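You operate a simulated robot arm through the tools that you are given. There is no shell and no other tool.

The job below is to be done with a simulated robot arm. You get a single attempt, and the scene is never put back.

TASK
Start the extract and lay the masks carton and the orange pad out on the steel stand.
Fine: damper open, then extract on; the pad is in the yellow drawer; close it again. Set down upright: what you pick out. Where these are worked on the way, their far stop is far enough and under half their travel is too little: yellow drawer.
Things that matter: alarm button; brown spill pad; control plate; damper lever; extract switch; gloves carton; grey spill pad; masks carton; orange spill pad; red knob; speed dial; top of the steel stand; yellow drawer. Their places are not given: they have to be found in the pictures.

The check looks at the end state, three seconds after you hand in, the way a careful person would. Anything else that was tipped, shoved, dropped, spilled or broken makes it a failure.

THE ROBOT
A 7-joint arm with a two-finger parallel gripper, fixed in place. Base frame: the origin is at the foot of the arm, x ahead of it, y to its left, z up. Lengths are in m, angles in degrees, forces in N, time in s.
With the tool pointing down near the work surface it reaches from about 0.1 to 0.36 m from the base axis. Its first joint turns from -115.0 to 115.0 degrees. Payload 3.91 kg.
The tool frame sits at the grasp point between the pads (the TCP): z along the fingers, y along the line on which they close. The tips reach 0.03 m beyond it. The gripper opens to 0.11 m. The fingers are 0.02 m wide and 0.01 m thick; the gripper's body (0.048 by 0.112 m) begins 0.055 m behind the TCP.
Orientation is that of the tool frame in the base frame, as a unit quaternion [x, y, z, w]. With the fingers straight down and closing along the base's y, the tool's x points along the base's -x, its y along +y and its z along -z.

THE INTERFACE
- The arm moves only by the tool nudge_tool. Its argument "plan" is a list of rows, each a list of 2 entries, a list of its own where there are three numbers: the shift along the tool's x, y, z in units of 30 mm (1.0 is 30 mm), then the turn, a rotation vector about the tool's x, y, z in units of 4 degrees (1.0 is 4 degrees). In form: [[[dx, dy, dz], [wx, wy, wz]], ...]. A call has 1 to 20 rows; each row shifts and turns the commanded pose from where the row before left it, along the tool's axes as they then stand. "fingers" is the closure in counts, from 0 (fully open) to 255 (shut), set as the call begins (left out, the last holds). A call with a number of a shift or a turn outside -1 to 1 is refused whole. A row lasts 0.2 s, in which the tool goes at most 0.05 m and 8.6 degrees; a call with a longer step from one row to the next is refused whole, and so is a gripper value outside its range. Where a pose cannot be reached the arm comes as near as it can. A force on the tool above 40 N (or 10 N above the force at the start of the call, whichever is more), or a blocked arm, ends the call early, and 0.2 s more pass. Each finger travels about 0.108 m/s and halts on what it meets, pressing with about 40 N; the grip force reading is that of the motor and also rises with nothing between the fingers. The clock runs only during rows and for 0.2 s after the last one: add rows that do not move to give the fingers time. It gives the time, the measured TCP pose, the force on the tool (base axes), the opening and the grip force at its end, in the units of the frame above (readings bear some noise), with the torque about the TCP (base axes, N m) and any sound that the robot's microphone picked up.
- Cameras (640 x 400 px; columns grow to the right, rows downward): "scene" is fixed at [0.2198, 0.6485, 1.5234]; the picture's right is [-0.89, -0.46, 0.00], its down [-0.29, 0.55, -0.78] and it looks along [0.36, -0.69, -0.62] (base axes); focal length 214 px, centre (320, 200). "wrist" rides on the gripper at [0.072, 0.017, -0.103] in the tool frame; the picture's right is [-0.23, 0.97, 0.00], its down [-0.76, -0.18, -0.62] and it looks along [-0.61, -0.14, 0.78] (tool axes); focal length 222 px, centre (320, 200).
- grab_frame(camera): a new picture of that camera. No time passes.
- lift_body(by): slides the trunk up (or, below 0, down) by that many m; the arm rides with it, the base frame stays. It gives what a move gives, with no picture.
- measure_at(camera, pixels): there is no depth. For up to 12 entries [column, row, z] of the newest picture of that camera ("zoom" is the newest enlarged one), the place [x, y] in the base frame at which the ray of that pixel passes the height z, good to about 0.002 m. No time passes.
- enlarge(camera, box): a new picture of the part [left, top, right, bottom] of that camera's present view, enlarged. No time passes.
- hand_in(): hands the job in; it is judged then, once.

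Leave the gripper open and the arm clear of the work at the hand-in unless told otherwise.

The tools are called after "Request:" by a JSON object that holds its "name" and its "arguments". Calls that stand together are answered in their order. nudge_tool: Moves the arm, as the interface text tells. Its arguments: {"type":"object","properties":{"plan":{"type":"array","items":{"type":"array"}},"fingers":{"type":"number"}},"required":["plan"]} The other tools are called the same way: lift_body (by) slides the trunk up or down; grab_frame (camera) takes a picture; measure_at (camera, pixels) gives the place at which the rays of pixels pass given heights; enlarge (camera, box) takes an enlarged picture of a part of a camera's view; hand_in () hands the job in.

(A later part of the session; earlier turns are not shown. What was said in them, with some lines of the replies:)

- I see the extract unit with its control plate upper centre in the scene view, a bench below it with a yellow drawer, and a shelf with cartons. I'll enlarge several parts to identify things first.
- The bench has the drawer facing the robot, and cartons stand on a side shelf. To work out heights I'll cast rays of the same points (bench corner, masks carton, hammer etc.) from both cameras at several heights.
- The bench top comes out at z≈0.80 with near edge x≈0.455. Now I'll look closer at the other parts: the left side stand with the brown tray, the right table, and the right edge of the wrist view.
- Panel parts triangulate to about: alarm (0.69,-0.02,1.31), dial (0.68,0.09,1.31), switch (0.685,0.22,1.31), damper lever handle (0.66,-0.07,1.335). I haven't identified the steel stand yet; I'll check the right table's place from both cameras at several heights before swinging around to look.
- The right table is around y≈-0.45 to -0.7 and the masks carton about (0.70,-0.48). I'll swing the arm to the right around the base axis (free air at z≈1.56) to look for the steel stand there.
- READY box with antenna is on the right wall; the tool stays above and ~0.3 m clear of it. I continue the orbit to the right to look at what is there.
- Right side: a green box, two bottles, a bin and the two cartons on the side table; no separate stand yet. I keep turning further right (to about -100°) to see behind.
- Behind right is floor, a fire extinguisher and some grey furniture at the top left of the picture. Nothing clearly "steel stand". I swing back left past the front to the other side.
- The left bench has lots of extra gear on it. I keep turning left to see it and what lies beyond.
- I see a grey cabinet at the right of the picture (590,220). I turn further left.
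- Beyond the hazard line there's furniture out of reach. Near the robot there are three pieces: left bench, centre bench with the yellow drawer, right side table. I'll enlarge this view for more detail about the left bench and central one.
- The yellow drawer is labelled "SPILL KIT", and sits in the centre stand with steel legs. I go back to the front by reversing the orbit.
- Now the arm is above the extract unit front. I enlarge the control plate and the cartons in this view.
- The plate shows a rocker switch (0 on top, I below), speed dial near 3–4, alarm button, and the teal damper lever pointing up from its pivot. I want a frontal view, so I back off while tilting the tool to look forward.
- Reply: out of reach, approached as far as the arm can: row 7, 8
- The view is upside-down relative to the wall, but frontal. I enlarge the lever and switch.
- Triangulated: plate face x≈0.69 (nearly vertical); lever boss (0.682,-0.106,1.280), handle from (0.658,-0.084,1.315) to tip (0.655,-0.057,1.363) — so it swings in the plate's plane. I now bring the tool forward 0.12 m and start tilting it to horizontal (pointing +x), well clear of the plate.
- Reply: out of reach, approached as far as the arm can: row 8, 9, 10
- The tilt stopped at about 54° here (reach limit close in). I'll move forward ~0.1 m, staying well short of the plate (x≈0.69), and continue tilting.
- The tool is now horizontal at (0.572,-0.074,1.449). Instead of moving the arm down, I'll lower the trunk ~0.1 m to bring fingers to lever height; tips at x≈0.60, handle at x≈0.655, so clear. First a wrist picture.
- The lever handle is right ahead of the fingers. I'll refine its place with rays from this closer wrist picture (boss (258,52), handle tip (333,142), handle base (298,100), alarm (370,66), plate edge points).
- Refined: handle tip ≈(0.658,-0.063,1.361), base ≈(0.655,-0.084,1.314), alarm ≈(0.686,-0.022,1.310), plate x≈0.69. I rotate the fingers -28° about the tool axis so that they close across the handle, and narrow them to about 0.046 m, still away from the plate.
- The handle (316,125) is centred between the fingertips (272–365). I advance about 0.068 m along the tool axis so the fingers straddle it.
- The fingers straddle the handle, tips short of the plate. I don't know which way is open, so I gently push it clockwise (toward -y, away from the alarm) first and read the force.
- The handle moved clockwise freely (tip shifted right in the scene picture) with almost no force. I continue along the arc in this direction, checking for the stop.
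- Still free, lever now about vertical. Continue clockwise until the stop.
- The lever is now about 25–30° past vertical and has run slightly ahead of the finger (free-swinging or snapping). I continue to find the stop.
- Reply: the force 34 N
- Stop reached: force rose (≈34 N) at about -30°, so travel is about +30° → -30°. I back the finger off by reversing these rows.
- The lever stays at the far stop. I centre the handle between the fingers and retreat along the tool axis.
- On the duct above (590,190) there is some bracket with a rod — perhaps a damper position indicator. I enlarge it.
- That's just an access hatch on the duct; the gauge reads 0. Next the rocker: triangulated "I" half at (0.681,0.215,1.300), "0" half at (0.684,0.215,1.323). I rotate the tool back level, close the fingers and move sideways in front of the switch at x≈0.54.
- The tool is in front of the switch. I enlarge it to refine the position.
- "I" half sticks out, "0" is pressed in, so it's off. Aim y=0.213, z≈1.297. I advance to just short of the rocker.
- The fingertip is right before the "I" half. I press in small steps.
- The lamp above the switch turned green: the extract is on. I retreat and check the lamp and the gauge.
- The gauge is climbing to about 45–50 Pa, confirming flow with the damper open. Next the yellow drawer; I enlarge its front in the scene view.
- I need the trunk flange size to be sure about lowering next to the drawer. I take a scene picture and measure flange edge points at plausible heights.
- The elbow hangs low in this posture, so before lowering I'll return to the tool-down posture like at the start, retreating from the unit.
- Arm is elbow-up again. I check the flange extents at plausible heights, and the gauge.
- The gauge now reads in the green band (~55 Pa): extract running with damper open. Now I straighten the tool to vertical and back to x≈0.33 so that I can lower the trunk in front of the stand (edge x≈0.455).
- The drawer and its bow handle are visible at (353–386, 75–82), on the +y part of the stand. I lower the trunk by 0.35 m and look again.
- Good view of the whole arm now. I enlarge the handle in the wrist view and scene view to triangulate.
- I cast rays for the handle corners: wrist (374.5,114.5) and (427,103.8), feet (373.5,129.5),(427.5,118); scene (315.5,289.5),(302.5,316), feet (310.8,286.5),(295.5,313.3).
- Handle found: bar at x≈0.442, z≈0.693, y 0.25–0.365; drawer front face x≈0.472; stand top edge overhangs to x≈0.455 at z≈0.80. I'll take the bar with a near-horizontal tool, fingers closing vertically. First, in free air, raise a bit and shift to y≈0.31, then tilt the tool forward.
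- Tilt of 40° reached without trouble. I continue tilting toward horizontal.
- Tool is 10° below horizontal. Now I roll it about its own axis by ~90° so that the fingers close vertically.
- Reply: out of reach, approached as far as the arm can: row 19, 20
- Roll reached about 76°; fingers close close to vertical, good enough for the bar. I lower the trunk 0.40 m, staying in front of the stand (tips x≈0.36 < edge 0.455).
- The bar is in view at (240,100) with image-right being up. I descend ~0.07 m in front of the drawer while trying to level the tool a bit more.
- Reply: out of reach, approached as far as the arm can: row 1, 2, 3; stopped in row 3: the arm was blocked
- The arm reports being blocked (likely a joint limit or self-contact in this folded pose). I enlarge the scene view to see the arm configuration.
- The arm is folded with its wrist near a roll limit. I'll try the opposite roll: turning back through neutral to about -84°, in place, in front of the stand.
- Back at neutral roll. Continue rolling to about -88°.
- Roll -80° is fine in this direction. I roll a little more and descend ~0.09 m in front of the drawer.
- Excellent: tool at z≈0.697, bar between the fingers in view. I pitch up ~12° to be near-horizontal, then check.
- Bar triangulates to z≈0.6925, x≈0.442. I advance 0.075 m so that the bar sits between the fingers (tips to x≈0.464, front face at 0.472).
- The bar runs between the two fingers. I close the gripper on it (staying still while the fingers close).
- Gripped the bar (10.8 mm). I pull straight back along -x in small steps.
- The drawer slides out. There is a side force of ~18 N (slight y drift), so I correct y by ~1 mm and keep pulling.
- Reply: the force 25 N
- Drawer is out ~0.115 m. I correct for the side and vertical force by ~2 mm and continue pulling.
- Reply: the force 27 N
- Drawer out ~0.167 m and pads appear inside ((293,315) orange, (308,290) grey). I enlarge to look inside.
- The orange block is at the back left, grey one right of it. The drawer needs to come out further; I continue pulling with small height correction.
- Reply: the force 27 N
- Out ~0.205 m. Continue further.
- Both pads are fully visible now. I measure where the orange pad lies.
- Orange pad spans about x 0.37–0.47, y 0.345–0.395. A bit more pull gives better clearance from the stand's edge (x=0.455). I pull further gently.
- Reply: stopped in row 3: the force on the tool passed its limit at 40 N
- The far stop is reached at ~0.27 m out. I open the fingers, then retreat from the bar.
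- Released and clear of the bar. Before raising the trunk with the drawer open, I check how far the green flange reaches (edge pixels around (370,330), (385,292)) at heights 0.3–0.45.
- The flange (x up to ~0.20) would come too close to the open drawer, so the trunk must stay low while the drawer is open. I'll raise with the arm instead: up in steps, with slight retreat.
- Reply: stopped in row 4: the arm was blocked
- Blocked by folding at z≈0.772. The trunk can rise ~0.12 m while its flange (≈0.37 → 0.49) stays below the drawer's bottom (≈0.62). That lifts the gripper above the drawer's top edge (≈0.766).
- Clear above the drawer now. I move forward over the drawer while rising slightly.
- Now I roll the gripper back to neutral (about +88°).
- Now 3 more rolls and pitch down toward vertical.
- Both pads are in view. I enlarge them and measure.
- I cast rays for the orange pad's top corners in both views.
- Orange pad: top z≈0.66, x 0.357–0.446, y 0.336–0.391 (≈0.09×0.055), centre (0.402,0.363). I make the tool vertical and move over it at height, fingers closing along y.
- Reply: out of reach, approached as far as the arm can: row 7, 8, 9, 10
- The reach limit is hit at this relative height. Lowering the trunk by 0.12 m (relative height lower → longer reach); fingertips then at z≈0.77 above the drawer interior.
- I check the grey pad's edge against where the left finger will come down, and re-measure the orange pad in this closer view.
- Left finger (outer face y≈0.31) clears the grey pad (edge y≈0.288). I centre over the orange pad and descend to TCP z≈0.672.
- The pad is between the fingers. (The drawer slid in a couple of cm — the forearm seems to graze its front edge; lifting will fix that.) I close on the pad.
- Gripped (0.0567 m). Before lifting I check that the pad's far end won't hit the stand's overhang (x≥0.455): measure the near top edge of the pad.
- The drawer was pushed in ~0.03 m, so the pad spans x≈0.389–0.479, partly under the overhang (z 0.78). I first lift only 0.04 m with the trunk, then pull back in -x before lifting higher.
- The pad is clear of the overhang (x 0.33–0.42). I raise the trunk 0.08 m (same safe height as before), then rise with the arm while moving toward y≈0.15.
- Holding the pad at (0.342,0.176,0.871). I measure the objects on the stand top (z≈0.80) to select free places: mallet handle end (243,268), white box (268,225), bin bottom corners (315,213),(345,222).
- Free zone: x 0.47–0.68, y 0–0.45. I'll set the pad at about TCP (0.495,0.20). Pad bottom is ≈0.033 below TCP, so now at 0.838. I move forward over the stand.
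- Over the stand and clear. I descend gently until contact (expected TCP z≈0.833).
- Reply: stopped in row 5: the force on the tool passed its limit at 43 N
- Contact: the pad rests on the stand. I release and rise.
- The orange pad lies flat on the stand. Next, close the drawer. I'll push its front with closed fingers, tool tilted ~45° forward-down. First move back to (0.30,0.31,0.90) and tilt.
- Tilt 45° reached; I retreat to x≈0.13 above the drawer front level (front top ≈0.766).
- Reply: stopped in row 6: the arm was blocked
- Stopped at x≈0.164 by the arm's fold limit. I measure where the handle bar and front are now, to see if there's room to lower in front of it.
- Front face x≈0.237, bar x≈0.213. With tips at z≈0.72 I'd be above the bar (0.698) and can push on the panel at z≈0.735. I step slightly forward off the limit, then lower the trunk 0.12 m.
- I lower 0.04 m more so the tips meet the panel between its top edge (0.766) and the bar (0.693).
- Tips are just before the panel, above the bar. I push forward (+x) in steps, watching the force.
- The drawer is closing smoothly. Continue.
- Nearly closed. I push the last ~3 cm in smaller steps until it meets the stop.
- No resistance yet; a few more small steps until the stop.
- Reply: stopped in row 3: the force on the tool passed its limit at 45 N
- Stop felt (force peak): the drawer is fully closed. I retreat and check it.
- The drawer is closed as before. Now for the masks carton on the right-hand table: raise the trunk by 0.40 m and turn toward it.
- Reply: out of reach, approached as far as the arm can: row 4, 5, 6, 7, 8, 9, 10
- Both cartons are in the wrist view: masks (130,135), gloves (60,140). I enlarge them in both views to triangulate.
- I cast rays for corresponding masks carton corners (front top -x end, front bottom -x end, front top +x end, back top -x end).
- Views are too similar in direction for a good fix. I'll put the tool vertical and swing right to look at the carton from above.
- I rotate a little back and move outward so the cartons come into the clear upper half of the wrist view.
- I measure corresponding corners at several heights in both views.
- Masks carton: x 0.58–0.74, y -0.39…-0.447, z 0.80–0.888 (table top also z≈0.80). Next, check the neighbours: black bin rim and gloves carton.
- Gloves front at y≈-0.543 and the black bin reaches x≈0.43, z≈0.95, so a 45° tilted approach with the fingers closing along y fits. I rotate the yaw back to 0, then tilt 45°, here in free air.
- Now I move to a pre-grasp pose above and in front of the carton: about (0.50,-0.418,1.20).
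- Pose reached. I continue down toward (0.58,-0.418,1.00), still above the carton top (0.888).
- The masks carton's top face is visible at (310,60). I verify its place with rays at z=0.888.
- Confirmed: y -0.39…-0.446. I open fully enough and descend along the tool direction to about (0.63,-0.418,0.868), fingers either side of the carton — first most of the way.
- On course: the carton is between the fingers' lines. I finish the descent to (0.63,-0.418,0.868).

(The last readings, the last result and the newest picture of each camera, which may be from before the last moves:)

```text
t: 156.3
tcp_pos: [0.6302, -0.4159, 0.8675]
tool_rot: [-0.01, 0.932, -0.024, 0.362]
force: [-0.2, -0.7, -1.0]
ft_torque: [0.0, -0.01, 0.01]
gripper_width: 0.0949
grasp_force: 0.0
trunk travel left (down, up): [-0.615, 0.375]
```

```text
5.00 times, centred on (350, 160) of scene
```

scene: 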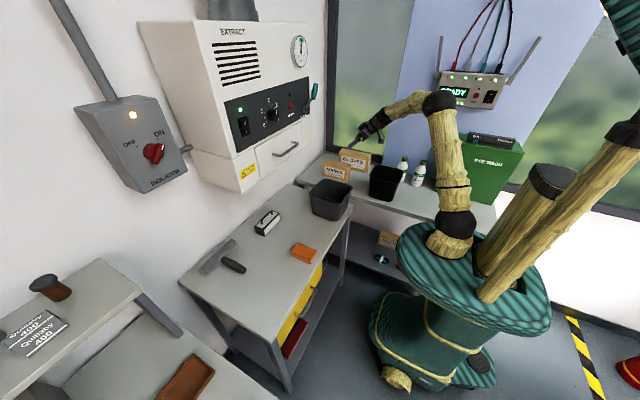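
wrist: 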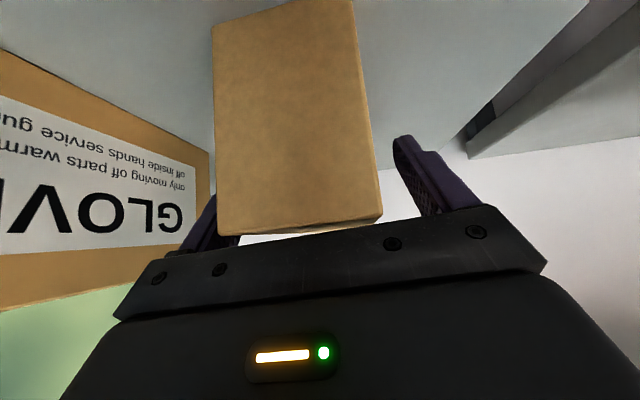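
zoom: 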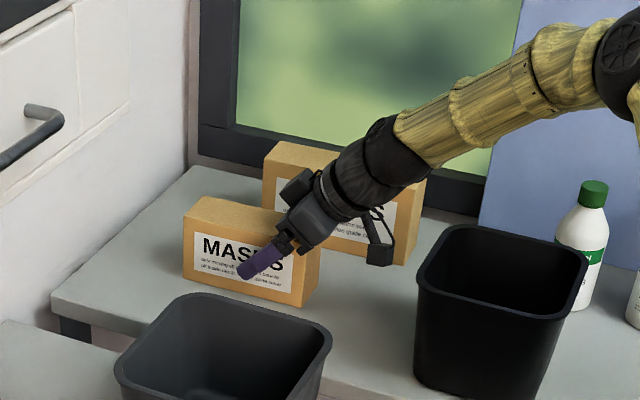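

The fingers straddle the carton. I close the gripper.

Request:
{"name": "nudge_tool", "arguments": {"plan": [[[0, 0, 0], [0, 0, 0]], [[0, 0, 0], [0, 0, 0]], [[0, 0, 0], [0, 0, 0]]], "fingers": 255}}

Request:
{"name": "grab_frame", "arguments": {"camera": "wrist"}}

```text
t: 157.2
tcp_pos: [0.6289, -0.4168, 0.8674]
tool_rot: [-0.01, 0.932, -0.023, 0.362]
force: [1.6, -0.7, 1.5]
ft_torque: [0.07, -0.37, -0.08]
gripper_width: 0.0599
grasp_force: 39.8
trunk travel left (down, up): [-0.615, 0.375]
```

```text
taken
```

wrist: 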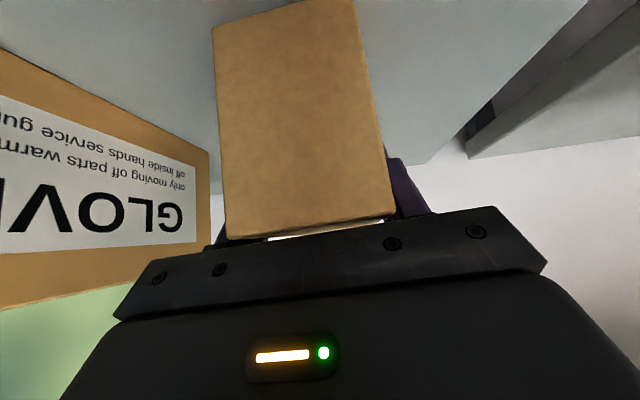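

Gripped at 0.06 m. I lift 0.06 m with the trunk first and check that the carton hangs level.

Request:
{"name": "lift_body", "arguments": {"by": 0.06}}

Request:
{"name": "enlarge", "arguments": {"camera": "scene", "box": [300, 80, 460, 210]}}

Request:
{"name": "grab_frame", "arguments": {"camera": "wrist"}}

```text
t: 158.2
tcp_pos: [0.6299, -0.4148, 0.9266]
tool_rot: [-0.011, 0.932, -0.023, 0.361]
force: [0.2, -0.2, -2.8]
ft_torque: [-0.01, 0.06, 0.02]
gripper_width: 0.0595
grasp_force: 40.4
trunk travel left (down, up): [-0.675, 0.315]
```

```text
3.08 times, centred on (380, 145) of scene
```

zoom: 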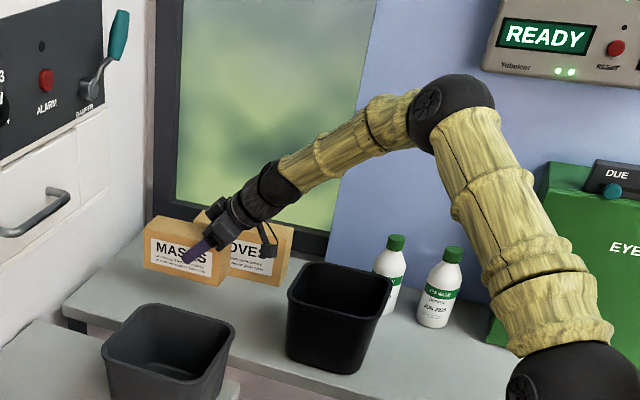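

```text
taken
```

wrist: 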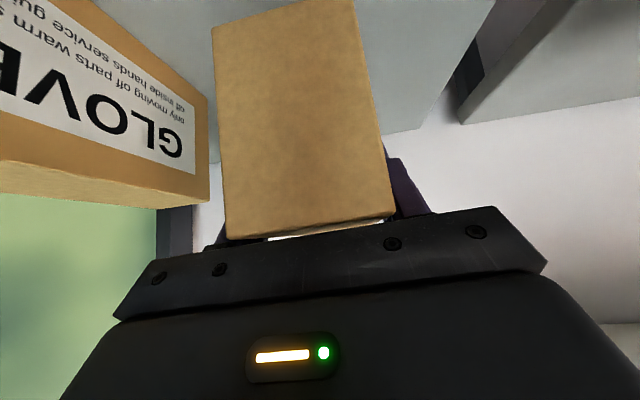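

The carton is lifted level (weight ≈2.8 N). I retract and rise to about (0.53,-0.415,1.06).

Request:
{"name": "nudge_tool", "arguments": {"plan": [[[-0.077, -0.035, -0.9], [0, 0, 0]], [[-0.077, -0.035, -0.9], [0, 0, 0]], [[-0.077, -0.035, -0.9], [0, 0, 0]], [[-0.077, -0.035, -0.9], [0, 0, 0]], [[-0.077, -0.035, -0.9], [0, 0, 0]], [[-0.077, -0.035, -0.9], [0, 0, 0]]]}}

Request:
{"name": "grab_frame", "arguments": {"camera": "scene"}}

```text
t: 159.6
tcp_pos: [0.5305, -0.4166, 1.057]
tool_rot: [-0.011, 0.932, -0.022, 0.361]
force: [0.0, 0.0, -2.7]
ft_torque: [0.02, 0.05, -0.03]
gripper_width: 0.0597
grasp_force: 40.8
trunk travel left (down, up): [-0.675, 0.315]
```

```text
taken
```

scene: 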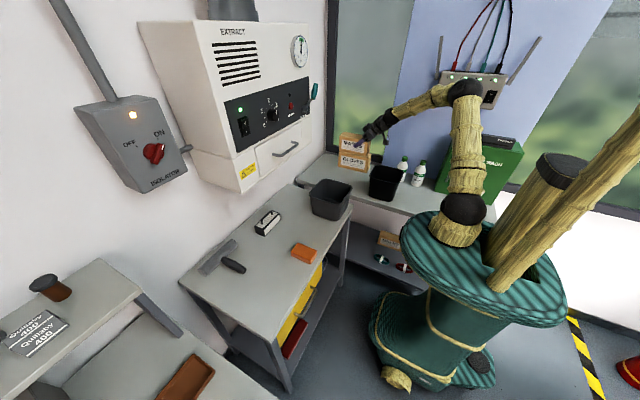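

Now swing left over the bin with margin: rising slightly to z≈1.09 and to x≈0.47 while moving +y.

Request:
{"name": "nudge_tool", "arguments": {"plan": [[[0.06, 0.99, -0.3], [0, 0, 0]], [[0.06, 0.99, -0.3], [0, 0, 0]], [[0.06, 0.99, -0.3], [0, 0, 0]], [[0.06, 0.99, -0.3], [0, 0, 0]], [[0.06, 0.99, -0.3], [0, 0, 0]], [[0.06, 0.99, -0.3], [0, 0, 0]], [[0.06, 0.99, -0.3], [0, 0, 0]], [[0.06, 0.99, -0.3], [0, 0, 0]]]}}

Request:
{"name": "grab_frame", "arguments": {"camera": "scene"}}

Request:
{"name": "grab_frame", "arguments": {"camera": "wrist"}}

```text
t: 161.3
tcp_pos: [0.4699, -0.1766, 1.0884]
tool_rot: [-0.01, 0.932, -0.023, 0.361]
force: [-0.1, 0.0, -2.5]
ft_torque: [-0.01, 0.06, 0.0]
gripper_width: 0.0599
grasp_force: 40.0
trunk travel left (down, up): [-0.675, 0.315]
```

```text
taken
```

scene: 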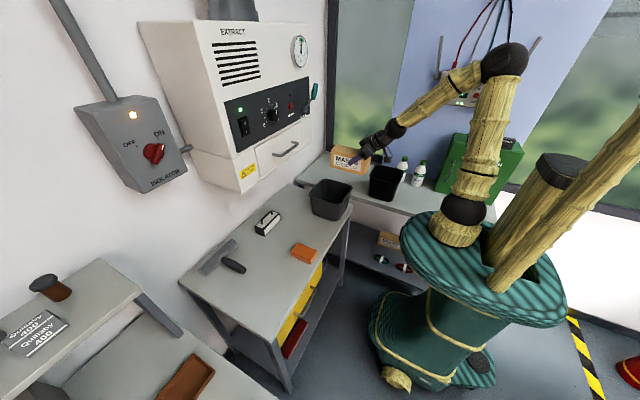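

```text
taken
```

wrist: 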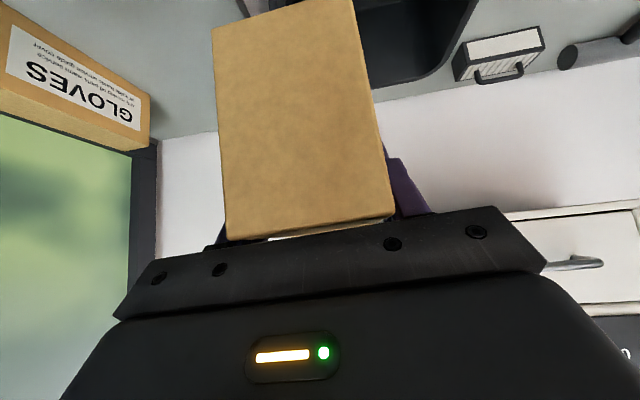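

Carton held level above the bin. Continue +y to about y=0.07.

Request:
{"name": "nudge_tool", "arguments": {"plan": [[[-0.035, 0.99, -0.034], [0, 0, 0]], [[-0.035, 0.99, -0.034], [0, 0, 0]], [[-0.035, 0.99, -0.034], [0, 0, 0]], [[-0.035, 0.99, -0.034], [0, 0, 0]], [[-0.035, 0.99, -0.034], [0, 0, 0]], [[-0.035, 0.99, -0.034], [0, 0, 0]], [[-0.035, 0.99, -0.034], [0, 0, 0]], [[-0.035, 0.99, -0.034], [0, 0, 0]]]}}

Request:
{"name": "grab_frame", "arguments": {"camera": "scene"}}

Request:
{"name": "grab_frame", "arguments": {"camera": "wrist"}}

```text
t: 163.2
tcp_pos: [0.4723, 0.0621, 1.0863]
tool_rot: [-0.009, 0.932, -0.024, 0.362]
force: [0.2, -1.2, -2.1]
ft_torque: [0.01, 0.07, 0.02]
gripper_width: 0.0599
grasp_force: 39.8
trunk travel left (down, up): [-0.675, 0.315]
```

```text
taken
```

scene: 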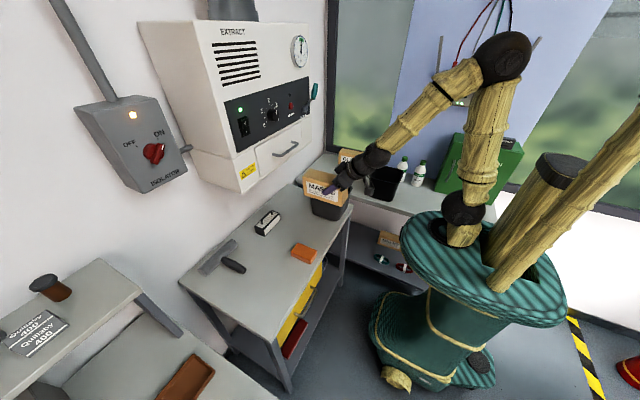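

```text
taken
```

wrist: 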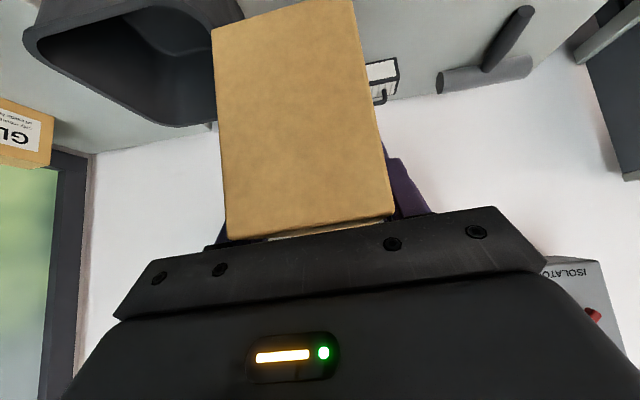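

At (0.472,0.062,1.086). I move forward to TCP (0.53,0.075), then lower the trunk by 0.19 m so that the carton is just above the stand top.

Request:
{"name": "nudge_tool", "arguments": {"plan": [[[-0.72, 0.215, 0.645], [0, 0, 0]], [[-0.72, 0.215, 0.645], [0, 0, 0]]]}}

Request:
{"name": "lift_body", "arguments": {"by": -0.18}}

Request:
{"name": "enlarge", "arguments": {"camera": "scene", "box": [220, 150, 400, 290]}}

Request:
{"name": "grab_frame", "arguments": {"camera": "wrist"}}

```text
t: 163.8
tcp_pos: [0.5311, 0.0738, 1.0859]
tool_rot: [-0.011, 0.932, -0.023, 0.361]
force: [-0.3, 0.3, -2.2]
ft_torque: [-0.03, 0.07, 0.0]
gripper_width: 0.0598
grasp_force: 40.6
trunk travel left (down, up): [-0.675, 0.315]
```

```text
t: 165.8
tcp_pos: [0.5301, 0.0745, 0.9067]
tool_rot: [-0.011, 0.932, -0.023, 0.361]
force: [0.5, 0.2, -1.4]
ft_torque: [-0.06, 0.01, 0.01]
gripper_width: 0.0595
grasp_force: 40.5
trunk travel left (down, up): [-0.495, 0.495]
```

```text
2.86 times, centred on (310, 220) of scene
```

zoom: 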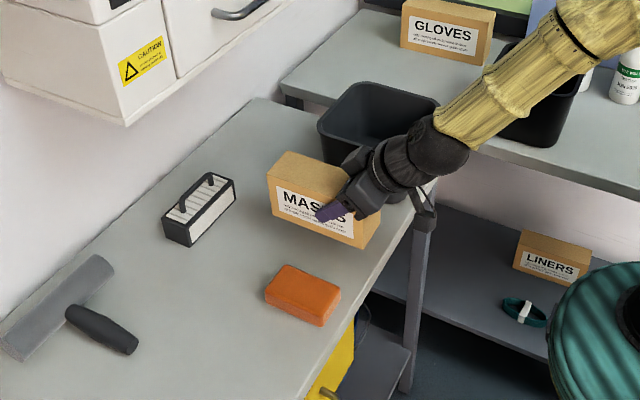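

```text
taken
```

wrist: 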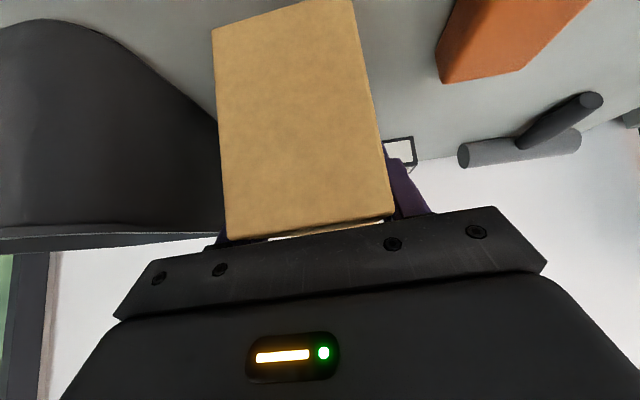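

The carton hovers above free space between the pad and the bin. I lower it gently to contact.

Request:
{"name": "nudge_tool", "arguments": {"plan": [[[0.45, 0.032, 0.49], [0, 0, 0]], [[0.09, 0.006, 0.1], [0, 0, 0]], [[0.067, 0.005, 0.074], [0, 0, 0]], [[0.067, 0.005, 0.074], [0, 0, 0]], [[0.067, 0.005, 0.074], [0, 0, 0]]]}}

Request:
{"name": "enlarge", "arguments": {"camera": "scene", "box": [260, 190, 360, 270]}}

```text
t: 166.9
tcp_pos: [0.5292, 0.0729, 0.8731]
tool_rot: [-0.009, 0.932, -0.023, 0.361]
force: [0.3, -0.1, -2.2]
ft_torque: [0.0, 0.05, 0.02]
gripper_width: 0.06
grasp_force: 39.8
trunk travel left (down, up): [-0.495, 0.495]
```

```text
5.00 times, centred on (310, 230) of scene
```

zoom: 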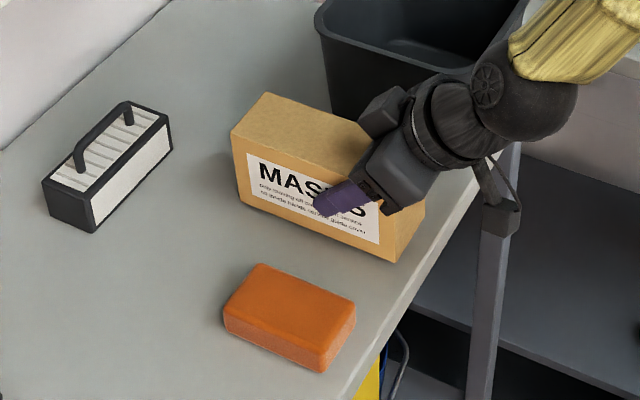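

Not yet in contact (force still shows the weight). A few more 2 mm steps.

Request:
{"name": "nudge_tool", "arguments": {"plan": [[[0.045, 0.003, 0.049], [0, 0, 0]], [[0.045, 0.003, 0.049], [0, 0, 0]], [[0.045, 0.003, 0.049], [0, 0, 0]]]}}

```text
t: 167.8
tcp_pos: [0.5291, 0.0729, 0.8687]
tool_rot: [-0.009, 0.932, -0.023, 0.362]
force: [-0.1, 0.6, -0.3]
ft_torque: [0.06, -0.19, 0.01]
gripper_width: 0.06
grasp_force: 40.5
trunk travel left (down, up): [-0.495, 0.495]
```

Force has dropped from -2.2 to -0.3 N: contact begins. One more small step, then look.

Request:
{"name": "nudge_tool", "arguments": {"plan": [[[0.03, 0.002, 0.033], [0, 0, 0]], [[0, 0, 0], [0, 0, 0]]]}}

Request:
{"name": "enlarge", "arguments": {"camera": "scene", "box": [260, 190, 360, 270]}}

Request:
{"name": "grab_frame", "arguments": {"camera": "wrist"}}

```text
t: 168.3
tcp_pos: [0.5296, 0.0727, 0.8685]
tool_rot: [-0.009, 0.932, -0.024, 0.363]
force: [0.2, -1.8, 14.1]
ft_torque: [0.32, 0.87, 0.09]
gripper_width: 0.0596
grasp_force: 39.6
trunk travel left (down, up): [-0.495, 0.495]
```

```text
5.00 times, centred on (310, 230) of scene
```

zoom: 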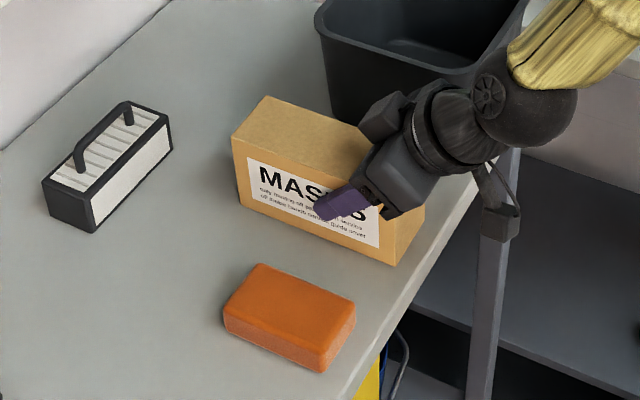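

```text
taken
```

wrist: 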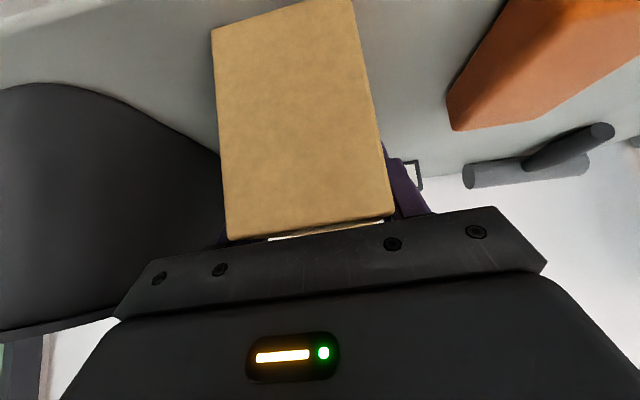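

Firm contact (14 N up). I relieve 1 mm, then open the fingers.

Request:
{"name": "nudge_tool", "arguments": {"plan": [[[-0.022, 0, -0.025], [0, 0, 0]], [[0, 0, 0], [0, 0, 0]]]}}

Request:
{"name": "nudge_tool", "arguments": {"plan": [[[0, 0, 0], [0, 0, 0]], [[0, 0, 0], [0, 0, 0]], [[0, 0, 0], [0, 0, 0]]], "fingers": 50}}

Request:
{"name": "enlarge", "arguments": {"camera": "scene", "box": [260, 190, 360, 270]}}

Request:
{"name": "grab_frame", "arguments": {"camera": "wrist"}}

```text
t: 168.9
tcp_pos: [0.529, 0.0737, 0.8689]
tool_rot: [-0.01, 0.932, -0.023, 0.362]
force: [2.4, -1.3, 10.8]
ft_torque: [0.28, -0.21, -0.15]
gripper_width: 0.0598
grasp_force: 40.1
trunk travel left (down, up): [-0.495, 0.495]
```

```text
t: 169.8
tcp_pos: [0.5297, 0.0724, 0.8664]
tool_rot: [-0.011, 0.932, -0.022, 0.361]
force: [0.6, 0.5, -0.5]
ft_torque: [-0.01, -0.03, 0.01]
gripper_width: 0.0886
grasp_force: 0.1
trunk travel left (down, up): [-0.495, 0.495]
```

```text
5.00 times, centred on (310, 230) of scene
```

zoom: 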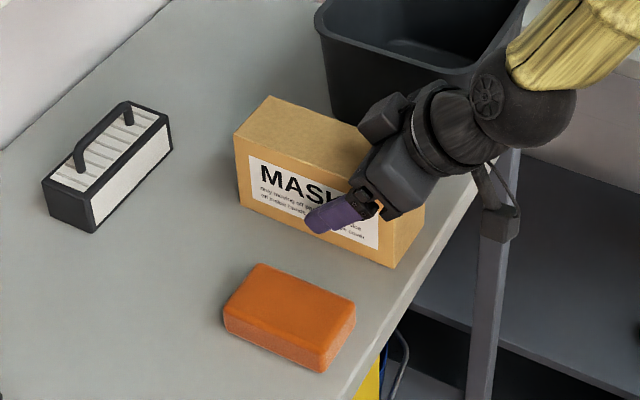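

```text
taken
```

wrist: 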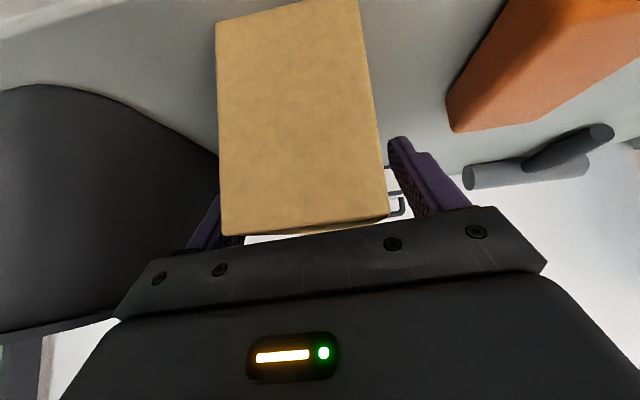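

Released; the carton stands upright. I retreat along the tool axis.

Request:
{"name": "nudge_tool", "arguments": {"plan": [[[0, 0, -0.4], [0, 0, 0]], [[0, 0, -0.8], [0, 0, 0]], [[0, 0, -0.9], [0, 0, 0]], [[0, 0, -0.9], [0, 0, 0]], [[0, 0, -0.9], [0, 0, 0]], [[0, 0, -0.9], [0, 0, 0]]]}}

Request:
{"name": "lift_body", "arguments": {"by": 0.2}}

Request:
{"name": "grab_frame", "arguments": {"camera": "wrist"}}

Request:
{"name": "grab_frame", "arguments": {"camera": "scene"}}

```text
t: 171.2
tcp_pos: [0.431, 0.0784, 0.9722]
tool_rot: [-0.01, 0.932, -0.023, 0.362]
force: [-0.1, 0.3, 0.5]
ft_torque: [0.01, -0.03, 0.03]
gripper_width: 0.0883
grasp_force: 0.0
trunk travel left (down, up): [-0.495, 0.495]
```

```text
t: 173.3
tcp_pos: [0.432, 0.0806, 1.1717]
tool_rot: [-0.011, 0.932, -0.023, 0.361]
force: [0.3, 1.0, -0.7]
ft_torque: [0.02, 0.04, 0.02]
gripper_width: 0.0883
grasp_force: 0.0
trunk travel left (down, up): [-0.695, 0.295]
```

```text
taken
```

wrist: 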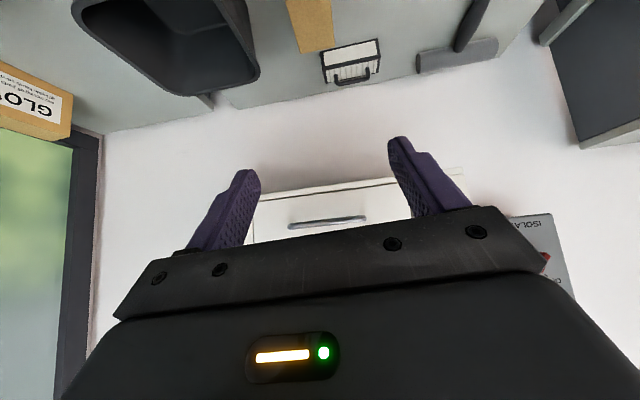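

```text
taken
```

scene: 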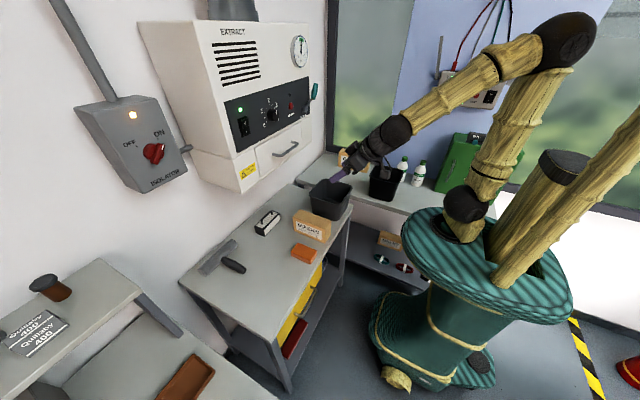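

I check the final state: stand top, drawer, control plate/gauge, and the right table.

Request:
{"name": "enlarge", "arguments": {"camera": "scene", "box": [180, 180, 380, 380]}}

Request:
{"name": "enlarge", "arguments": {"camera": "scene", "box": [215, 25, 345, 150]}}

Request:
{"name": "enlarge", "arguments": {"camera": "scene", "box": [265, 250, 345, 360]}}

Request:
{"name": "enlarge", "arguments": {"camera": "scene", "box": [300, 130, 460, 250]}}

```text
2.00 times, centred on (280, 280) of scene
```

zoom: 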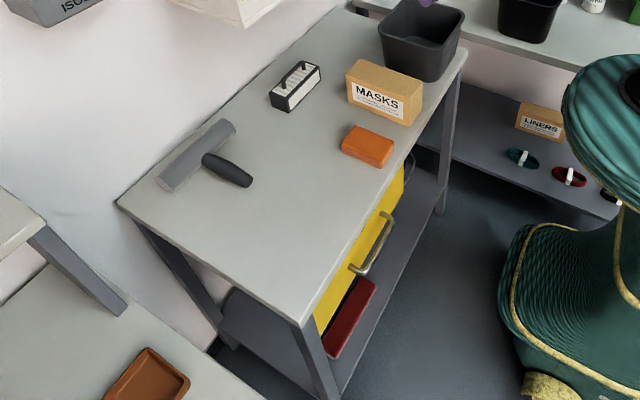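

```text
3.20 times, centred on (280, 88) of scene
```

zoom: 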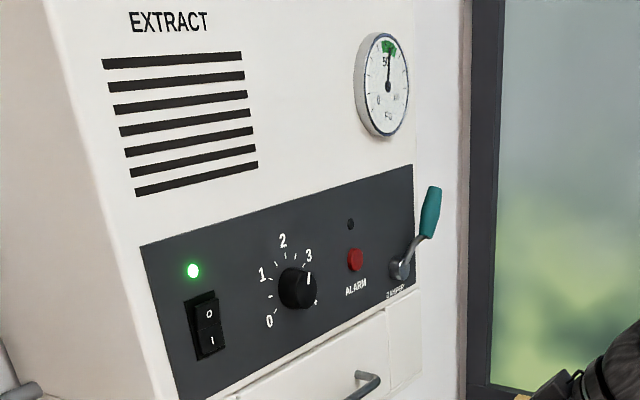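

```text
3.64 times, centred on (305, 305) of scene
```

zoom: 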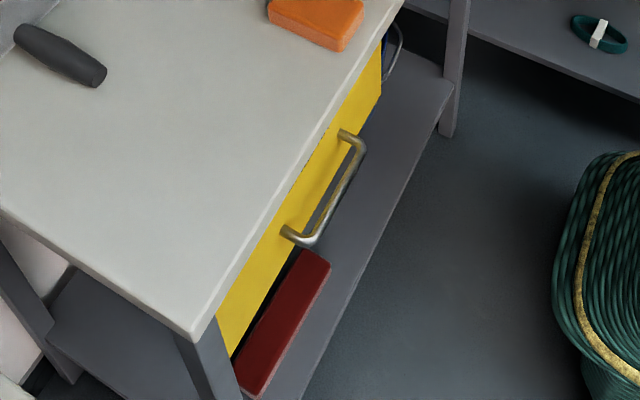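

```text
3.33 times, centred on (380, 190) of scene
```

zoom: 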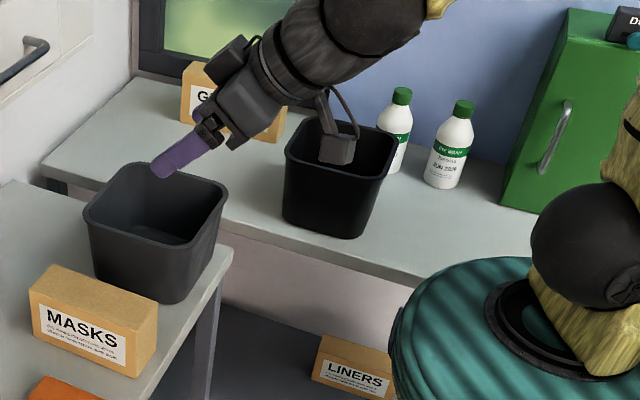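

All as wanted: green lamp and gauge in the green band, damper at its far stop, drawer closed, carton and pad standing on the stand, other items untouched. I open the gripper fully and move the arm back and up, clear of the work.

Request:
{"name": "nudge_tool", "arguments": {"plan": [[[0, 0, -0.8], [0, 1, 0]], [[0, 0, -0.8], [0, 1, 0]], [[0, 0, 0], [0, 1, 0]], [[0, 0, 0], [0, 1, 0]]], "fingers": 0}}

Request:
{"name": "lift_body", "arguments": {"by": 0.15}}

Request:
{"name": "grab_frame", "arguments": {"camera": "scene"}}

Request:
{"name": "grab_frame", "arguments": {"camera": "wrist"}}

```text
t: 174.3
tcp_pos: [0.4016, 0.0814, 1.2066]
tool_rot: [-0.007, 0.973, -0.024, 0.227]
force: [0.2, -1.0, -0.3]
ft_torque: [0.01, 0.01, 0.02]
gripper_width: 0.1102
grasp_force: 0.1
trunk travel left (down, up): [-0.695, 0.295]
```

```text
t: 176.1
tcp_pos: [0.4017, 0.0816, 1.3573]
tool_rot: [-0.007, 0.973, -0.024, 0.229]
force: [-0.6, 0.1, 0.5]
ft_torque: [-0.01, -0.01, 0.0]
gripper_width: 0.11
grasp_force: 0.0
trunk travel left (down, up): [-0.845, 0.145]
```

```text
taken
```

scene: 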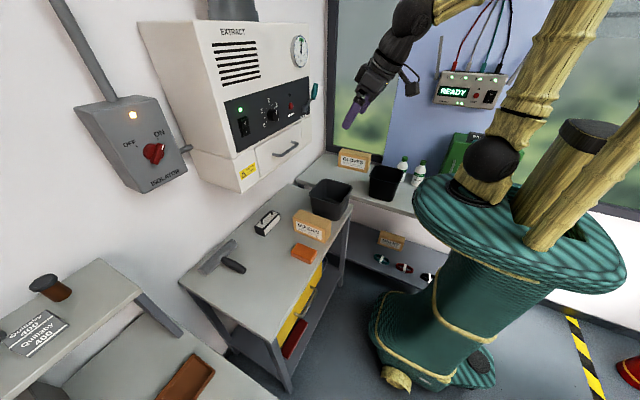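

```text
taken
```

wrist: 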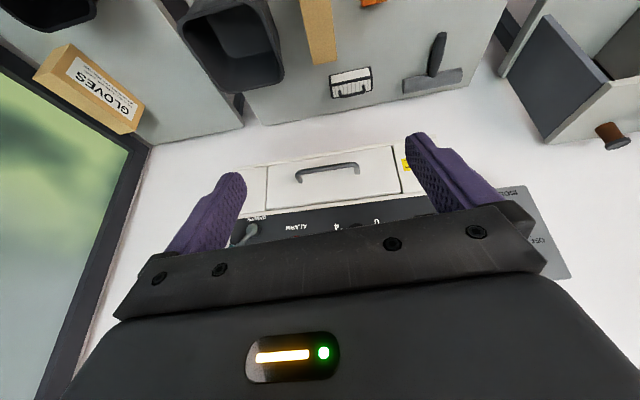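

The arm is clear with the gripper open. The pad and the carton rest on the stand, the drawer is shut, and the extract is running with the damper open. I hand in.

Request:
{"name": "hand_in", "arguments": {}}

```text
The job is handed in.
```

I finished the job and handed it in; I don't have the check's result.

- **Extract:** I moved the damper lever to its far stop first, then pressed the switch to "I". The lamp above the switch is green and the gauge reads in the green band, about 55 Pa. The dial, alarm button and red knob were not touched.
- **Orange pad:** I opened the yellow drawer to its stop, took out the pad, and set it flat on the stand. I then pushed the drawer closed until I felt the stop. While I reached in, the drawer slid back about 3 cm, probably because the forearm brushed its front.
- **Masks carton:** It stands upright on the stand, between the pad and the grey bin.
- **Other items:** As far as the last pictures show, nothing else was moved or tipped. The grey pad stayed in the drawer. I never saw a brown pad in the drawer, only a brown block on the shelf below.
- **Arm:** It is raised clear of the work with the gripper open.

Nothing in the scene was labelled "steel stand". I took it to be the centre bench with steel legs that holds the yellow drawer.
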